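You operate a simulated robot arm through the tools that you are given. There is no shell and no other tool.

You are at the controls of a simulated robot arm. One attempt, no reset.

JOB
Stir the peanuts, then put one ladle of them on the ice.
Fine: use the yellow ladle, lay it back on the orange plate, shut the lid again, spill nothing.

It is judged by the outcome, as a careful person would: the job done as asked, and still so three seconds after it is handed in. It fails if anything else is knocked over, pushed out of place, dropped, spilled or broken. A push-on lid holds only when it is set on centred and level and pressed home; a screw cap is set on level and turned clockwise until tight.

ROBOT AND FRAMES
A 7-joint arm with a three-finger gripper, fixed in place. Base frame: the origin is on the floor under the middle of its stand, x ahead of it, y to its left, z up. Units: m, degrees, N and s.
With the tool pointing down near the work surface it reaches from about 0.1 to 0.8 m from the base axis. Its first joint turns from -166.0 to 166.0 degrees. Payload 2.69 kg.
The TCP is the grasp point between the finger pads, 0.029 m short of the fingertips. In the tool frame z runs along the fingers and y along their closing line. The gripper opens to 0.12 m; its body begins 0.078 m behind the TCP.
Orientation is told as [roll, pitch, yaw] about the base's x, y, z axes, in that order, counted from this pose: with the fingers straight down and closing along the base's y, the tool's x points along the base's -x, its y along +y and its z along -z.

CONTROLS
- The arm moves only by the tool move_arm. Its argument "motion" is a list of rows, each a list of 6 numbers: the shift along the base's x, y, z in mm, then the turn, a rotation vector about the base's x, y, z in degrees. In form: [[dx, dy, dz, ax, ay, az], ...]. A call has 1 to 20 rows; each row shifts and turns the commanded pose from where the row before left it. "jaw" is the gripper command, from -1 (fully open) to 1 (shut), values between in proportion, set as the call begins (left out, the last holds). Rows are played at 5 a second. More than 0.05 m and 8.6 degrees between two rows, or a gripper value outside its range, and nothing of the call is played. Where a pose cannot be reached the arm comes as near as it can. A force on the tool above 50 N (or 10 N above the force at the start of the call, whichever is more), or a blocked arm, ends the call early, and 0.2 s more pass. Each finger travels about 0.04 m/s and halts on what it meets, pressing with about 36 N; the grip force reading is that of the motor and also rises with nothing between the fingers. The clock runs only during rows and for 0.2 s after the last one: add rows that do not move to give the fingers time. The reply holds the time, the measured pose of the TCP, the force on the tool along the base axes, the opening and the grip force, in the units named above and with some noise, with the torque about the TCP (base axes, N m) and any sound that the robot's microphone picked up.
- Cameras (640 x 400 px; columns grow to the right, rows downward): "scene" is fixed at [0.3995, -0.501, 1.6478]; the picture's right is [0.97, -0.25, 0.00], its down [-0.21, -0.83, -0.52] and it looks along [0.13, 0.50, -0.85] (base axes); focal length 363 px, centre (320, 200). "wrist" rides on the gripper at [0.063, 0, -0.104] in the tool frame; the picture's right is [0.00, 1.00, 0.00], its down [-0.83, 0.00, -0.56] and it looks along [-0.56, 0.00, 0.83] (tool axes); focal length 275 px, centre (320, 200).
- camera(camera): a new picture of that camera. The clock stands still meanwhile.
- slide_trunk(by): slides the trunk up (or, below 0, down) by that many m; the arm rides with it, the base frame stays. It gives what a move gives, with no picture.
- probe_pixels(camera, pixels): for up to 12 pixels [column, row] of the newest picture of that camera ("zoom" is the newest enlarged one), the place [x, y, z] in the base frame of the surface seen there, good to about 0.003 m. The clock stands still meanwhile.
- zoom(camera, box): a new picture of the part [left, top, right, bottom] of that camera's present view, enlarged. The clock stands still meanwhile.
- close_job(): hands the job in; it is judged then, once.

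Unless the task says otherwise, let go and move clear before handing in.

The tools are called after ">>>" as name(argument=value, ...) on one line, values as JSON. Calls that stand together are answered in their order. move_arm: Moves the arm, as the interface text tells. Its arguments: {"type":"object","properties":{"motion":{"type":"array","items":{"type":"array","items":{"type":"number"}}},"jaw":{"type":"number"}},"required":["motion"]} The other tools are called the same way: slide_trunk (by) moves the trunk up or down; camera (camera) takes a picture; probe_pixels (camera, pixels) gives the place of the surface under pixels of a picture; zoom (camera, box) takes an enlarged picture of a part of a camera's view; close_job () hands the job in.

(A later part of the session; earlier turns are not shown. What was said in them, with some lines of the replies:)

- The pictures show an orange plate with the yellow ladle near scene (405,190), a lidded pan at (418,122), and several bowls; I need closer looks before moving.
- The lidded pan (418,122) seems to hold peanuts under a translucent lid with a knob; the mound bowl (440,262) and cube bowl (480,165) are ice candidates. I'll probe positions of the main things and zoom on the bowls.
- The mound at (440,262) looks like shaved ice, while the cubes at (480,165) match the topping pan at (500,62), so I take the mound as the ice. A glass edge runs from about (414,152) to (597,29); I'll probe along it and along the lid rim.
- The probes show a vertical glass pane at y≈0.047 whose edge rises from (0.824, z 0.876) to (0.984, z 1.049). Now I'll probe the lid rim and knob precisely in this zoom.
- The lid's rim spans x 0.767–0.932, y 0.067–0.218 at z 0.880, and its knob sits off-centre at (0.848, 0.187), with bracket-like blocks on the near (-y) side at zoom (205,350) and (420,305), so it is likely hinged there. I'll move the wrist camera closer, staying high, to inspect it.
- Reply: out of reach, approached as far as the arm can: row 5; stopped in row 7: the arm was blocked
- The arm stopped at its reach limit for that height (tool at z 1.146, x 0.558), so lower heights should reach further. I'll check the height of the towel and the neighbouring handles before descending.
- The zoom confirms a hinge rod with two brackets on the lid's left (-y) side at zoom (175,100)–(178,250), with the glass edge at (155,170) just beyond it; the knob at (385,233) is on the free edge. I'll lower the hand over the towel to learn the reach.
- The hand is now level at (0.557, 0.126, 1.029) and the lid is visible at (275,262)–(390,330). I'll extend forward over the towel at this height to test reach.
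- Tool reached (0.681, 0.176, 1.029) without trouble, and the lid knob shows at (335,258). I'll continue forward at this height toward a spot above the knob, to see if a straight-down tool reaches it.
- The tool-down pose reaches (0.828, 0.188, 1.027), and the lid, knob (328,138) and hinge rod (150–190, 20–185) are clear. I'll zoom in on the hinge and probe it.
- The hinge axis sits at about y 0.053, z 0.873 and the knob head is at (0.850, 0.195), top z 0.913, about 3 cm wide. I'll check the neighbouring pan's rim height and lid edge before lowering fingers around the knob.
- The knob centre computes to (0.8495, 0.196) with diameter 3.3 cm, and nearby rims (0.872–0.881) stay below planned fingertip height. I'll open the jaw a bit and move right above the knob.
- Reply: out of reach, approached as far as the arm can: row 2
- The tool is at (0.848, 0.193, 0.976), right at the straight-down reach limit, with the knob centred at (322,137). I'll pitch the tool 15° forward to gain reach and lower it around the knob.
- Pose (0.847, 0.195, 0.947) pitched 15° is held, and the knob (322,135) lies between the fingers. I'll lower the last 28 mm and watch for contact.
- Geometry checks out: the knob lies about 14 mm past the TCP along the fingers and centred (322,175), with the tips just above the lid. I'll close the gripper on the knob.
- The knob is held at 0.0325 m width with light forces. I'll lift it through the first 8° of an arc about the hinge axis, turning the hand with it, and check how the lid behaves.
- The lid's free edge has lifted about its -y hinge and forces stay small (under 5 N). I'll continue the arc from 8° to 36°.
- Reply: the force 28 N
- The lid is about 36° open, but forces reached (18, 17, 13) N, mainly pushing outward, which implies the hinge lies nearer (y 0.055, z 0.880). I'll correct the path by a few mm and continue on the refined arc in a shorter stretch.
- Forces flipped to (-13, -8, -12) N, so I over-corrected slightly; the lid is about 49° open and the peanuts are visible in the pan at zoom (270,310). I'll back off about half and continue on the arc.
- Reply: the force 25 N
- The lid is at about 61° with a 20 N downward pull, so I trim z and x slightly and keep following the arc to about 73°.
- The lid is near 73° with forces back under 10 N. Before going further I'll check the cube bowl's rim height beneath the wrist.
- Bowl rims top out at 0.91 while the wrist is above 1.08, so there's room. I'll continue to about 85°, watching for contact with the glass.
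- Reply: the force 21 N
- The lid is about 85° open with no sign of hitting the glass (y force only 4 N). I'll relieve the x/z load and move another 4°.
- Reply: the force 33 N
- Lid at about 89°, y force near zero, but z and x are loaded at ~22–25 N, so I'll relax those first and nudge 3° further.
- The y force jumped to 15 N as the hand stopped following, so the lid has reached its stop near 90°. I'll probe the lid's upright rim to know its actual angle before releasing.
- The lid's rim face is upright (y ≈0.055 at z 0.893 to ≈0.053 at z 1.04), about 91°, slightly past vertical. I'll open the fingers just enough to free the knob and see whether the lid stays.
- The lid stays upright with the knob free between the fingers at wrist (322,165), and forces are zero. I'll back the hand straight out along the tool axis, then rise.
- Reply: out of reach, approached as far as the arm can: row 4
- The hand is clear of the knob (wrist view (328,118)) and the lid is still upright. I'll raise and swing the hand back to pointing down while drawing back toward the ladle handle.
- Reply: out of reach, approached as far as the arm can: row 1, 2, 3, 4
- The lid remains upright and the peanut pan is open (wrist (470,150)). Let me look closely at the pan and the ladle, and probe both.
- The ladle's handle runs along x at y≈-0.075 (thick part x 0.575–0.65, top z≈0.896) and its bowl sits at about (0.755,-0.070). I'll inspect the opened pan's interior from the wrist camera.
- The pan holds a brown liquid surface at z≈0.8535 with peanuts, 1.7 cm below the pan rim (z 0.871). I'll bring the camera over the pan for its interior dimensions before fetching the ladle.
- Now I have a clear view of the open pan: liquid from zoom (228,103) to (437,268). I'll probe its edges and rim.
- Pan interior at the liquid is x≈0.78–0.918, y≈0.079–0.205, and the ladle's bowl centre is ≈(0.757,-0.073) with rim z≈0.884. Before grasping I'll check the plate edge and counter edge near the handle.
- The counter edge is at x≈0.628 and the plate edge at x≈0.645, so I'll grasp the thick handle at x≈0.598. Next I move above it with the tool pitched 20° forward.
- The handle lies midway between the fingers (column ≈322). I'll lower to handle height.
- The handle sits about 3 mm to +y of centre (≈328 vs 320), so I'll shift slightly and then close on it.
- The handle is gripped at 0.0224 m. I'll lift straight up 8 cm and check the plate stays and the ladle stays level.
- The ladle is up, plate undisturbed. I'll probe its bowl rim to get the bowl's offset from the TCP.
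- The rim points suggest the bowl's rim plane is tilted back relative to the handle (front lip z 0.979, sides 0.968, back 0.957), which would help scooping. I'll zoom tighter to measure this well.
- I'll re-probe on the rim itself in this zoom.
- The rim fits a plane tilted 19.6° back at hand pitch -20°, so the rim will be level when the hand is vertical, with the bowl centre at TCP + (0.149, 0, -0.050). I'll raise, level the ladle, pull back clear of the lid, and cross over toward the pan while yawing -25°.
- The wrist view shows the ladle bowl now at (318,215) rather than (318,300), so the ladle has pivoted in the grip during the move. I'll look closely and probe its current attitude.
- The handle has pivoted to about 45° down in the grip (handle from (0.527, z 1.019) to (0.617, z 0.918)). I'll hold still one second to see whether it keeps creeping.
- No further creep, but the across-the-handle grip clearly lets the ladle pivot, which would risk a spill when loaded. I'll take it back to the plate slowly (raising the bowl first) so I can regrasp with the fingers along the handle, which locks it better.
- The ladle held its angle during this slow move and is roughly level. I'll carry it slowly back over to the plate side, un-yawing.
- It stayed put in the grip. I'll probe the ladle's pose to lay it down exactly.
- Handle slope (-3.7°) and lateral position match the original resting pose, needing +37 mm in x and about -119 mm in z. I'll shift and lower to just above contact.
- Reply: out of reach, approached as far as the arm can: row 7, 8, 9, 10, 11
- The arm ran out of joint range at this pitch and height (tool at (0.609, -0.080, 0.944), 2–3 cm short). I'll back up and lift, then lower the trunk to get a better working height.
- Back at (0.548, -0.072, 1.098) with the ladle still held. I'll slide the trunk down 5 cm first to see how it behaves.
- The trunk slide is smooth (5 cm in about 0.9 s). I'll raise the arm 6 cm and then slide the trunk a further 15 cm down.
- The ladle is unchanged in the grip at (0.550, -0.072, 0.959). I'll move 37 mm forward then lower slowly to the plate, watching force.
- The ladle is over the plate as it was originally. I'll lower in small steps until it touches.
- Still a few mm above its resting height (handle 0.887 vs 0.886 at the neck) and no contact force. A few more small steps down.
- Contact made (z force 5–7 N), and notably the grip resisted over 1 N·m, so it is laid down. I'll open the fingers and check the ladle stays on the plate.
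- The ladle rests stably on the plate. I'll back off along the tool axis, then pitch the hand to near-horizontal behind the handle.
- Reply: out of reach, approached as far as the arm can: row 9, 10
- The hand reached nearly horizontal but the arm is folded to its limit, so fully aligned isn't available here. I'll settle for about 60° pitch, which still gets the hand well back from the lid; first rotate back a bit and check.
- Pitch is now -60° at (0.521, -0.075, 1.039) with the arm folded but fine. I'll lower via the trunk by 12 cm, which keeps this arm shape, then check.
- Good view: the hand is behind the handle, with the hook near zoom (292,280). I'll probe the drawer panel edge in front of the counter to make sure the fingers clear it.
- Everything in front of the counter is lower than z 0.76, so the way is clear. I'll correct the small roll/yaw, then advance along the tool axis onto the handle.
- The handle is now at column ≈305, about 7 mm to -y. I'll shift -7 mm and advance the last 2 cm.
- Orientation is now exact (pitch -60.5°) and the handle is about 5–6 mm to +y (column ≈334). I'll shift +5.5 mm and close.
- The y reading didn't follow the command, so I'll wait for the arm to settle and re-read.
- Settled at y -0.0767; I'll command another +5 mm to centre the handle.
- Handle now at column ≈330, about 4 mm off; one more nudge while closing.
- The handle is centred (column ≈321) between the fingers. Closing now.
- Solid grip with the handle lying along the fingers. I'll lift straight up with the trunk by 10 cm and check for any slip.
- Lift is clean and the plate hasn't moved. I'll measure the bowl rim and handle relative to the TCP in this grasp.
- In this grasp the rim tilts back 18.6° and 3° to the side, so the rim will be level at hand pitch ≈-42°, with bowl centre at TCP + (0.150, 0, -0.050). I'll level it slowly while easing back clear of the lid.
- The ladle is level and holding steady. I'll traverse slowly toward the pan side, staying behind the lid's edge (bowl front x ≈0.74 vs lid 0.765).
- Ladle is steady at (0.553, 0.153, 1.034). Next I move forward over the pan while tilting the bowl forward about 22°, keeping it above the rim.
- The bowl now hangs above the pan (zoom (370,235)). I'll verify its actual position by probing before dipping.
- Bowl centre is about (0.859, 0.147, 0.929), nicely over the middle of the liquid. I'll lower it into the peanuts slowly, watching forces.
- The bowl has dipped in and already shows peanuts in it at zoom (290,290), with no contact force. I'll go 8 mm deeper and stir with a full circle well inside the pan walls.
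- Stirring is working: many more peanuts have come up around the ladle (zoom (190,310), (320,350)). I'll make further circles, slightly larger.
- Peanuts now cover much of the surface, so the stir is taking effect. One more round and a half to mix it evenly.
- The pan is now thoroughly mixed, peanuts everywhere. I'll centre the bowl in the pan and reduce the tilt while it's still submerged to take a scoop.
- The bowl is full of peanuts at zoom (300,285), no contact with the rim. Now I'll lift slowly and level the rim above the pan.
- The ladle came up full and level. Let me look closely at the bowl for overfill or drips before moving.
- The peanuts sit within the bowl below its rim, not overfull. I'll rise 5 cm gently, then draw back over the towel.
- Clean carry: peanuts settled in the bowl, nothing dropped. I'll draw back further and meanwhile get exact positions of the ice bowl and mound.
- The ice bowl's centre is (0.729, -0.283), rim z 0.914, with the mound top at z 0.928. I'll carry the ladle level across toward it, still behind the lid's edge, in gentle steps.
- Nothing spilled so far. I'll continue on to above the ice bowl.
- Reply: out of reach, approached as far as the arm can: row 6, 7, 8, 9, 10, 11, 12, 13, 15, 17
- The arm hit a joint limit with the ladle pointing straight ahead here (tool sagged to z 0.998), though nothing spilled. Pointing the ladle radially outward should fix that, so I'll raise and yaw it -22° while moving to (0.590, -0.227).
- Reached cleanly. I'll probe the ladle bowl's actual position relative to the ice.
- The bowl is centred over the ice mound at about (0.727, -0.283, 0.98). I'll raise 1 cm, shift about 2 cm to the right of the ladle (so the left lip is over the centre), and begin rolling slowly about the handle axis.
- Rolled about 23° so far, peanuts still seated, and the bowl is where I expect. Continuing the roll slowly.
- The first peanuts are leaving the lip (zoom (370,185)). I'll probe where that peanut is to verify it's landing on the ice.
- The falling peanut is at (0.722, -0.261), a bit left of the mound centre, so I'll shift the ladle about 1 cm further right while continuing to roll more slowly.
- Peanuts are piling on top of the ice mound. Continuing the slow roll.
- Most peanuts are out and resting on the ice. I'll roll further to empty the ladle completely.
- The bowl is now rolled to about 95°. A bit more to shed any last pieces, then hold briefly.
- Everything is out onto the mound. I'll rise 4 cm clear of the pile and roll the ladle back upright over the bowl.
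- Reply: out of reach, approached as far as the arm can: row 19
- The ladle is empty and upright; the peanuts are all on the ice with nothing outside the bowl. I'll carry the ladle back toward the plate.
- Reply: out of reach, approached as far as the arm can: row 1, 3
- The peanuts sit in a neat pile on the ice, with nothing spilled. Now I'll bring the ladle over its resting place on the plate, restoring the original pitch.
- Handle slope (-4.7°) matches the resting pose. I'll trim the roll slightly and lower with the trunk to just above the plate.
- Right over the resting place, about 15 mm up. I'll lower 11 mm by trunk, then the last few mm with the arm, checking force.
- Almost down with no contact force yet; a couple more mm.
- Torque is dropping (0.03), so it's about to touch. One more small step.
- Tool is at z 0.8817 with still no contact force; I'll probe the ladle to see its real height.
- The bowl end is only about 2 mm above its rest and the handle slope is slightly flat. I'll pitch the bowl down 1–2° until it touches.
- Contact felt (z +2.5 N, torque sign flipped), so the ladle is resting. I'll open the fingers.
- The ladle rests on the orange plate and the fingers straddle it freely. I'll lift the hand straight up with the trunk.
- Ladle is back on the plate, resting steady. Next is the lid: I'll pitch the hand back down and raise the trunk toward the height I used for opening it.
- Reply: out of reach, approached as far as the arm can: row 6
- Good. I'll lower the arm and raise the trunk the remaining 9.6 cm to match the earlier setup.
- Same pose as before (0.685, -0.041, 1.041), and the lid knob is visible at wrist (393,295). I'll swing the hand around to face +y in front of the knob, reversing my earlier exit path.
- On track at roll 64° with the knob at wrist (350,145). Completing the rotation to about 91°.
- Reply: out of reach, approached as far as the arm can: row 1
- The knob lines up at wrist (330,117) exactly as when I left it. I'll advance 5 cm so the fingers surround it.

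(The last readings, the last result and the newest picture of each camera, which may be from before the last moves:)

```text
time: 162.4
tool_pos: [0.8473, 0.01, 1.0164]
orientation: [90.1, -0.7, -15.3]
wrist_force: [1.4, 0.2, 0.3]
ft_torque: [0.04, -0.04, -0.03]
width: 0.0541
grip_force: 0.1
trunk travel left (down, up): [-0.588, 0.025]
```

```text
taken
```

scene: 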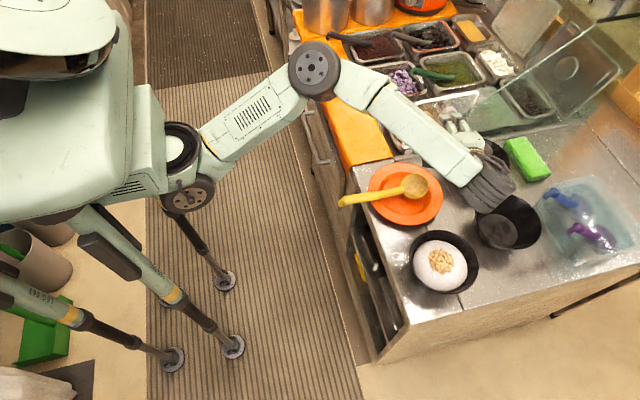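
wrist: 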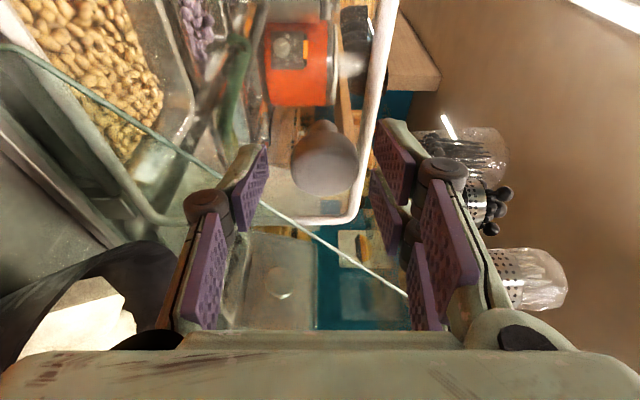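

The knob is between the fingers at wrist (325,165). I'll go 3 mm deeper, 2 mm up to centre it, then grip.

>>> move_arm(motion=[[0.8, 3, 2, 0, 0, 0], [0, 0, 0, 0, 0, 0]], jaw=0.1)

>>> move_arm(motion=[[0, 0, 0, 0, 0, 0], [0, 0, 0, 0, 0, 0], [0, 0, 0, 0, 0, 0], [0, 0, 0, 0, 0, 0]], jaw=1)

>>> camera(camera="wrist")

```text
time: 163.1
tool_pos: [0.8488, 0.0141, 1.0172]
orientation: [90.2, -0.8, -15.4]
wrist_force: [0.7, 0.4, -0.2]
ft_torque: [0.04, -0.01, 0.0]
width: 0.0538
grip_force: 0.1
trunk travel left (down, up): [-0.588, 0.025]
```

```text
time: 164.1
tool_pos: [0.8488, 0.0124, 1.0191]
orientation: [90.1, -0.7, -15.3]
wrist_force: [2.5, 1.1, 2.8]
ft_torque: [0.12, 0.09, -0.02]
width: 0.0324
grip_force: 43.9
trunk travel left (down, up): [-0.588, 0.025]
```

```text
taken
```

wrist: 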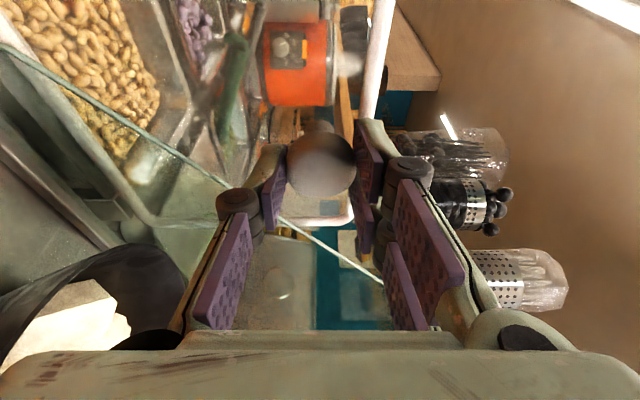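

The knob is gripped again (0.0324 m) with only small forces. I'll now close the lid along the reverse arc, the first 16° in 4° rows, and check forces.

>>> move_arm(motion=[[0, 4.9, 1.5, -2, 0, 0], [0, 4.9, 1.3, -2, 0, 0], [0, 10.0, 2.1, -4, 0, 0], [0, 10.1, 1.4, -4, 0, 0], [0, 10.2, 0.7, -4, 0, 0], [0, 0, 0, 0, 0, 0]], jaw=1)

>>> camera(camera="wrist")

```text
time: 165.4
tool_pos: [0.8485, 0.0522, 1.0251]
orientation: [74.5, -5.0, -14.7]
wrist_force: [2.5, -3.3, 1.1]
ft_torque: [-0.3, -0.13, -0.25]
width: 0.0326
grip_force: 45.1
trunk travel left (down, up): [-0.588, 0.025]
```

```text
taken
```

wrist: 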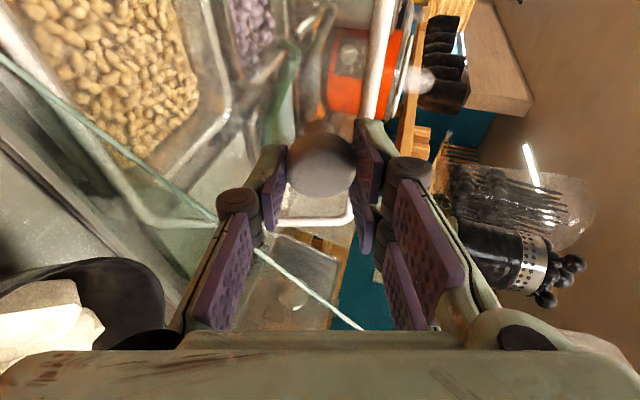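

Forces are tiny (under 4 N), so the arc fits well. Continuing with the next 20°.

>>> move_arm(motion=[[0, 10.2, 0, -4, 0, 0], [0, 10.2, -0.7, -4, 0, 0], [0, 10.1, -1.4, -4, 0, 0], [0, 10.0, -2.1, -4, 0, 0], [0, 9.8, -2.8, -4, 0, 0], [0, 0, 0, 0, 0, 0]], jaw=1)

>>> zoom(camera="scene", box=[340, 10, 520, 160])

```text
time: 166.8
tool_pos: [0.8485, 0.1041, 1.0164]
orientation: [54.8, -9.4, -12.1]
wrist_force: [0.6, -4.1, -13.5]
ft_torque: [-0.04, -0.19, -0.22]
width: 0.0328
grip_force: 45.0
trunk travel left (down, up): [-0.588, 0.025]
```

```text
2.67 times, centred on (430, 85) of scene
```

zoom: 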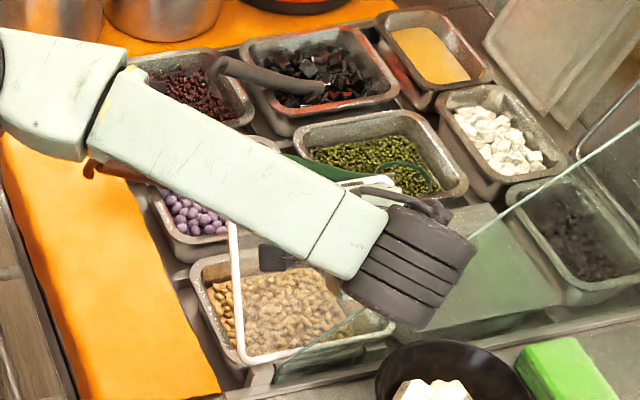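

Lid coming down at about 55°; a 13 N downward pull means I should trim z by about 1 mm. Continuing.

>>> move_arm(motion=[[0, 9.4, -4.4, -4, 0, 0], [0, 9.3, -4.3, -4, 0, 0], [0, 9.0, -4.9, -4, 0, 0], [0, 8.7, -5.4, -4, 0, 0], [0, 8.3, -6.0, -4, 0, 0], [0, 0, 0, 0, 0, 0]], jaw=1)

>>> zoom(camera="scene", box=[340, 10, 520, 160])

```text
time: 168.2
tool_pos: [0.8485, 0.1468, 0.9919]
orientation: [34.8, -13.1, -8.0]
wrist_force: [-8.3, -11.6, -12.7]
ft_torque: [-0.22, 0.24, 0.17]
width: 0.0324
grip_force: 44.9
trunk travel left (down, up): [-0.588, 0.025]
```

```text
2.67 times, centred on (430, 85) of scene
```

zoom: 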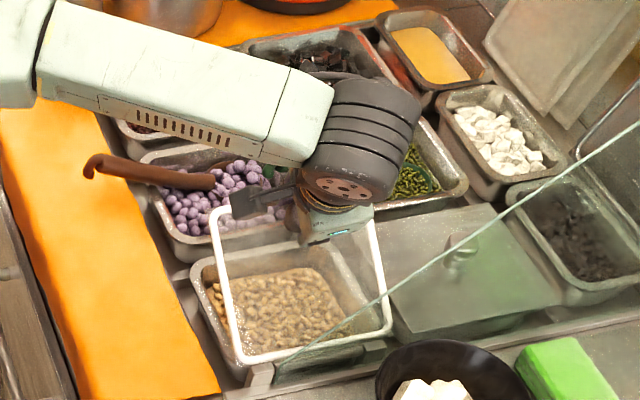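

At about 35°, with about 17 N pulling inward, I trim the radius by 1.3 mm and continue.

>>> move_arm(motion=[[-0.5, 7.0, -7.5, -4, 0, 0], [0, 7.3, -7.2, -4, 0, 0], [0, 6.8, -7.6, -4, 0, 0], [0, 6.2, -8.0, -4, 0, 0], [0, 0, 0, 0, 0, 0]], jaw=1)

>>> zoom(camera="scene", box=[360, 50, 480, 150])

```text
time: 169.4
tool_pos: [0.8488, 0.1758, 0.9622]
orientation: [18.5, -14.8, -4.2]
wrist_force: [4.4, -6.3, -2.0]
ft_torque: [-0.33, -0.47, -0.21]
width: 0.0323
grip_force: 45.0
trunk travel left (down, up): [-0.588, 0.025]
```

```text
4.00 times, centred on (420, 100) of scene
```

zoom: 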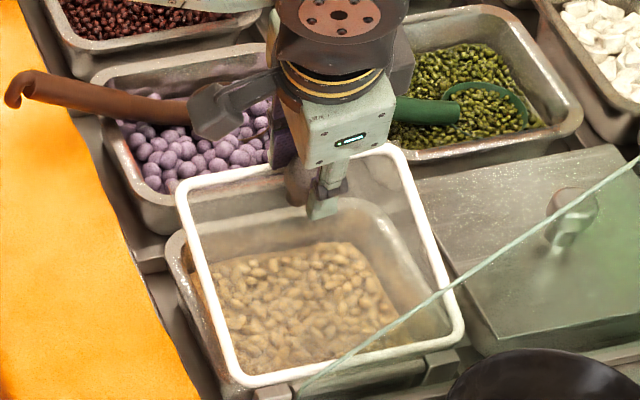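

Forces are near zero at about 18.5° to go. I'll take it to nearly closed.

>>> move_arm(motion=[[0, 5.4, -8.5, -4, 0, 0], [0, 4.8, -8.8, -4, 0, 0], [0, 4.2, -9.1, -4, 0, 0], [0, 1.8, -4.7, -2, 0, 0], [0, 0, 0, 0, 0, 0]], jaw=1)

>>> zoom(camera="scene", box=[360, 60, 480, 160])

```text
time: 170.7
tool_pos: [0.8486, 0.1929, 0.9305]
orientation: [4.0, -15.3, -0.3]
wrist_force: [4.1, 1.4, -0.3]
ft_torque: [-0.01, -0.19, 0.08]
width: 0.0326
grip_force: 44.7
trunk travel left (down, up): [-0.588, 0.025]
```

```text
4.00 times, centred on (420, 110) of scene
```

zoom: 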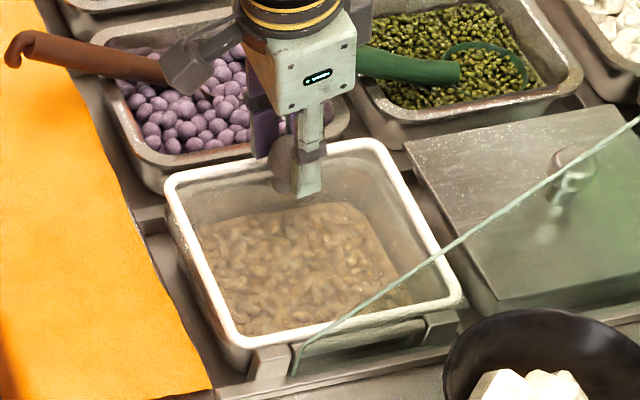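

About 4° left. Two more 2° steps, then press gently home.

>>> move_arm(motion=[[0, 1.6, -4.9, -2, 0, 0], [0, 1.2, -3.5, -1.4, 0, 0], [0, 0, 0, 0, 0, 0]], jaw=1)

>>> move_arm(motion=[[0, 0.3, -1.5, -0.6, 0, 0], [0, 0, -1, 0, 0, 0], [0, 0, 0, 0, 0, 0]], jaw=1)

>>> zoom(camera="scene", box=[360, 60, 480, 160])

```text
time: 171.4
tool_pos: [0.8474, 0.1964, 0.923]
orientation: [0.6, -15.4, 0.6]
wrist_force: [12.5, 9.2, 0.2]
ft_torque: [0.4, -0.49, 0.12]
width: 0.0325
grip_force: 45.0
trunk travel left (down, up): [-0.588, 0.025]
```

```text
time: 172.2
tool_pos: [0.8493, 0.1955, 0.9222]
orientation: [-0.1, -15.4, 0.8]
wrist_force: [9.4, 14.6, 18.6]
ft_torque: [0.17, 0.24, -0.02]
width: 0.0323
grip_force: 45.0
trunk travel left (down, up): [-0.588, 0.025]
```

```text
4.00 times, centred on (420, 110) of scene
```

zoom: 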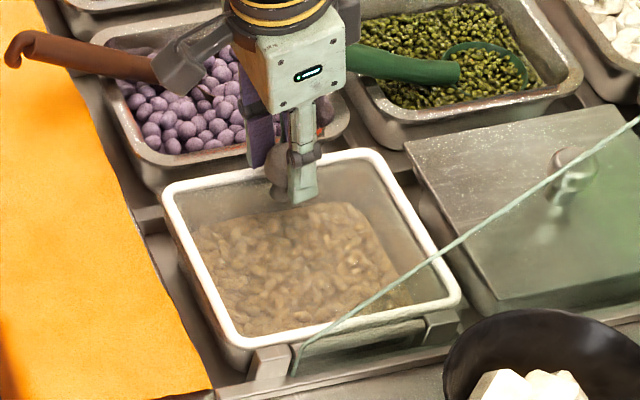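

A firm upward reaction (18.6 N) shows the lid has seated. I'll verify the rim heights against the original 0.880.

>>> probe_pixels(camera="zoom", pixels=[[175, 188], [220, 176], [345, 154], [380, 158], [415, 220], [450, 295], [190, 255], [235, 345], [300, 335]])

>>> camera(camera="wrist")

```text
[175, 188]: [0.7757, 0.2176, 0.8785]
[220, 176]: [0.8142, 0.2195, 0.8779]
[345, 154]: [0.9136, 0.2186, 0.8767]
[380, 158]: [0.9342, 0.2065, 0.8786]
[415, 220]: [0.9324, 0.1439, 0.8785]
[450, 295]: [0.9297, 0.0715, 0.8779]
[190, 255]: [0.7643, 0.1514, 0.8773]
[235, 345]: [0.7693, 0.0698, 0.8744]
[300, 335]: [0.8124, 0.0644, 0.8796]
```

```text
taken
```

wrist: 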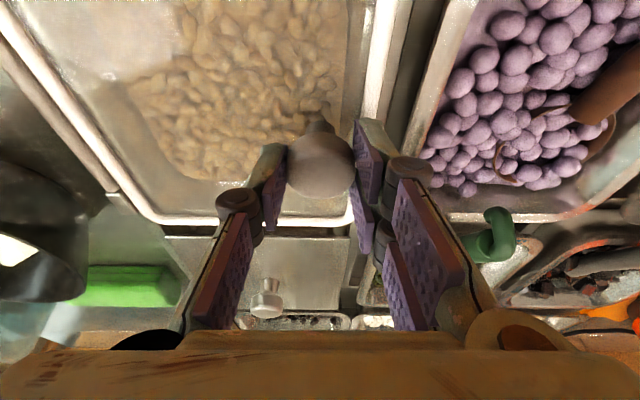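

The rim reads about 0.878 all round, level and flush like at the start. I'll release the knob.

>>> move_arm(motion=[[0, 0, 0, 0, 0, 0], [0, 0, 0, 0, 0, 0], [0, 0, 0, 0, 0, 0], [0, 0, 0, 0, 0, 0], [0, 0, 0, 0, 0, 0]], jaw=-0.2)

>>> camera(camera="wrist")

```text
time: 173.4
tool_pos: [0.8478, 0.1954, 0.9194]
orientation: [0.0, -15.3, 0.7]
wrist_force: [0.7, -0.2, -0.9]
ft_torque: [0.02, 0.0, 0.02]
width: 0.0721
grip_force: 0.1
trunk travel left (down, up): [-0.588, 0.025]
```

```text
taken
```

wrist: 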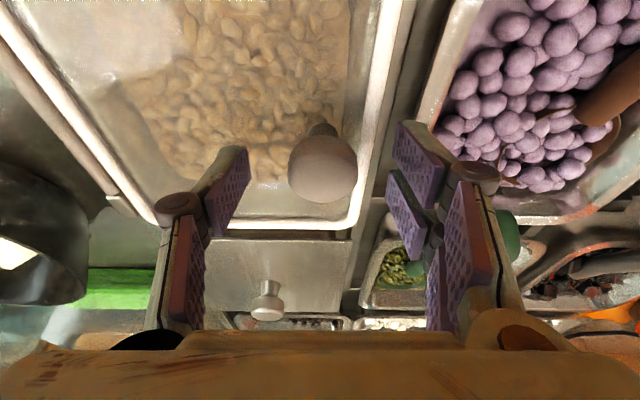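

The knob is free between the open fingers. I'll lift straight up and retreat toward the robot, clear of everything.

>>> move_arm(motion=[[0, 0, 8, 0, 0, 0], [0, 0, 15, 0, 0, 0], [0, 0, 20, 0, 0, 0], [0, 0, 25, 0, 0, 0], [0, 0, 20, 0, 0, 0], [-15, -2, 10, 0, 0, 0], [-25, -5, 5, 0, 5, 0], [-30, -8, 0, 0, 5, 0], [-30, -8, 0, 0, 5, 0], [-30, -8, 0, 0, 0, 0], [-30, -8, 0, 0, 0, 0], [-30, -8, 0, 0, 0, 0], [-30, -8, 0, 0, 0, 0], [0, 0, 0, 0, 0, 0]], jaw=-0.2)

>>> camera(camera="scene")

>>> zoom(camera="scene", box=[360, 60, 500, 160])

>>> zoom(camera="scene", box=[330, 130, 560, 310])

```text
time: 176.4
tool_pos: [0.6294, 0.14, 1.0232]
orientation: [0.1, -0.3, 0.7]
wrist_force: [-0.4, -0.3, 0.8]
ft_torque: [0.02, 0.02, 0.02]
width: 0.0721
grip_force: 0.1
trunk travel left (down, up): [-0.588, 0.025]
```

```text
taken
```

scene: 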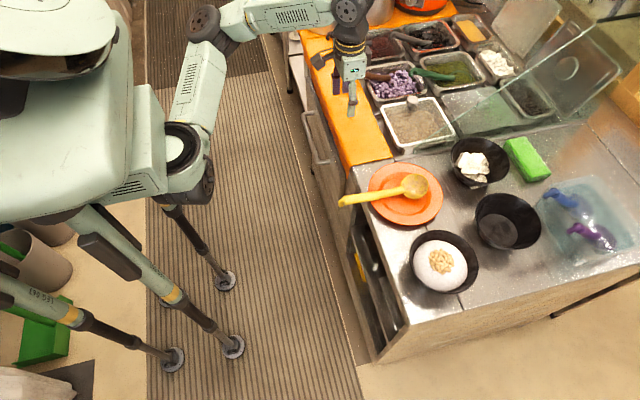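

```text
4.00 times, centred on (430, 110) of scene
```

zoom: 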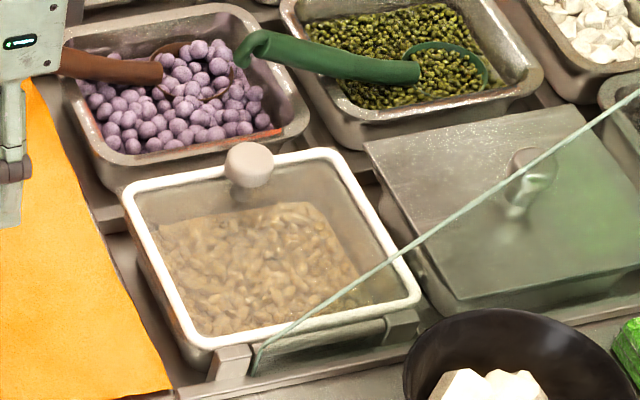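

```text
2.22 times, centred on (445, 220) of scene
```

zoom: 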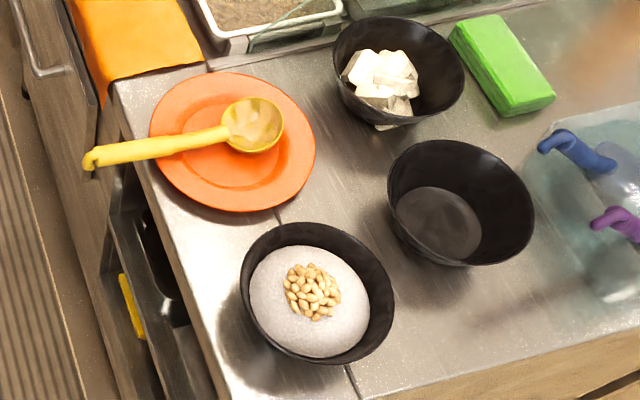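

Lid is shut, peanuts on the ice, ladle on the plate, and everything else in place. One last check of the lid's rim heights after release.

>>> zoom(camera="scene", box=[370, 80, 490, 160])

>>> probe_pixels(camera="zoom", pixels=[[82, 140], [150, 122], [330, 93], [395, 190], [436, 268], [172, 327], [118, 230], [230, 95], [232, 120]])

>>> zoom(camera="scene", box=[400, 220, 490, 300])

```text
5.00 times, centred on (430, 120) of scene
```

zoom: 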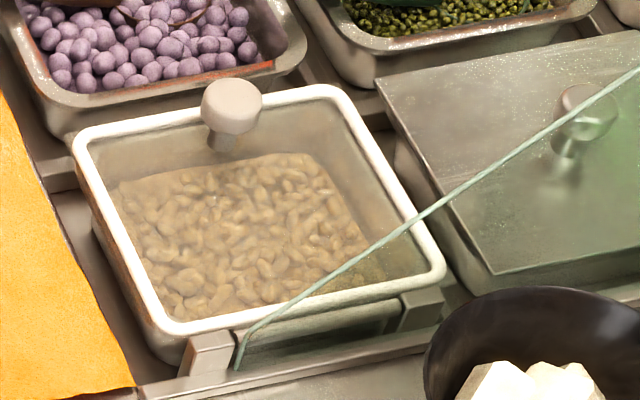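

```text
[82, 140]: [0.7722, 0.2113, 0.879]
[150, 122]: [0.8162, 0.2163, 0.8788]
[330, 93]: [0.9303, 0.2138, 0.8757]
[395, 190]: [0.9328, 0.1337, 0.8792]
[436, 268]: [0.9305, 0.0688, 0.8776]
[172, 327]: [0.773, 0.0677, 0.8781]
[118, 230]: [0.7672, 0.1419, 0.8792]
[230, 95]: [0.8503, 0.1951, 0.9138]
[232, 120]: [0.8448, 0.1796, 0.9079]
```

```text
5.00 times, centred on (445, 260) of scene
```

zoom: 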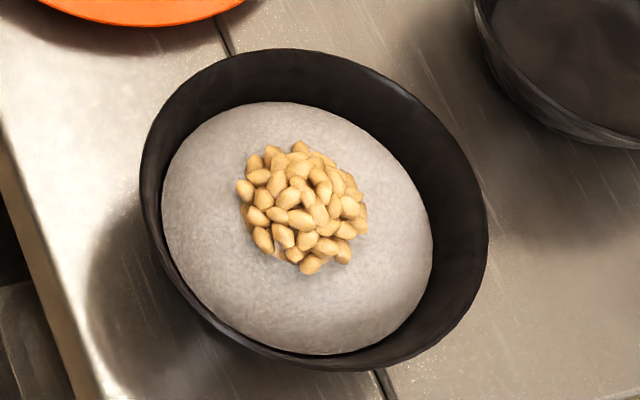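

The lid's rim (≈0.878–0.879) and knob (0.850, 0.195, 0.914) read as at the start, the peanuts sit neatly on the ice, the ladle lies on the orange plate, and the hand is clear. I'm handing the job in.

>>> close_job()

```text
The job is handed in.
```

The peanuts are stirred and one ladleful is piled on the shaved ice. The yellow ladle is back on the orange plate, and the peanut pan's lid is shut. The job is handed in; I haven't seen the judge's result.

- **Stirring:** I made about three and a half slow circles with the ladle. The peanuts had settled at the start, and they covered the whole surface by the end.
- **Ice:** I took the mound in the black bowl to be the ice, because the white cubes in the other bowl match one of the topping pans.
- **Spills:** I saw no peanuts outside the pan or the ice bowl, and everything else looks where it was.
- **Ladle slip:** The ladle pivoted in the gripper once while it was still empty. I put it back on the plate and gripped it again along the handle before stirring.
- **Ladle residue:** It still has a thin film of peanut residue in its bowl.
- **Lid:** I pressed the lid closed with about 19 N. Its rim is level and at the same height as at the start, within a couple of millimetres.
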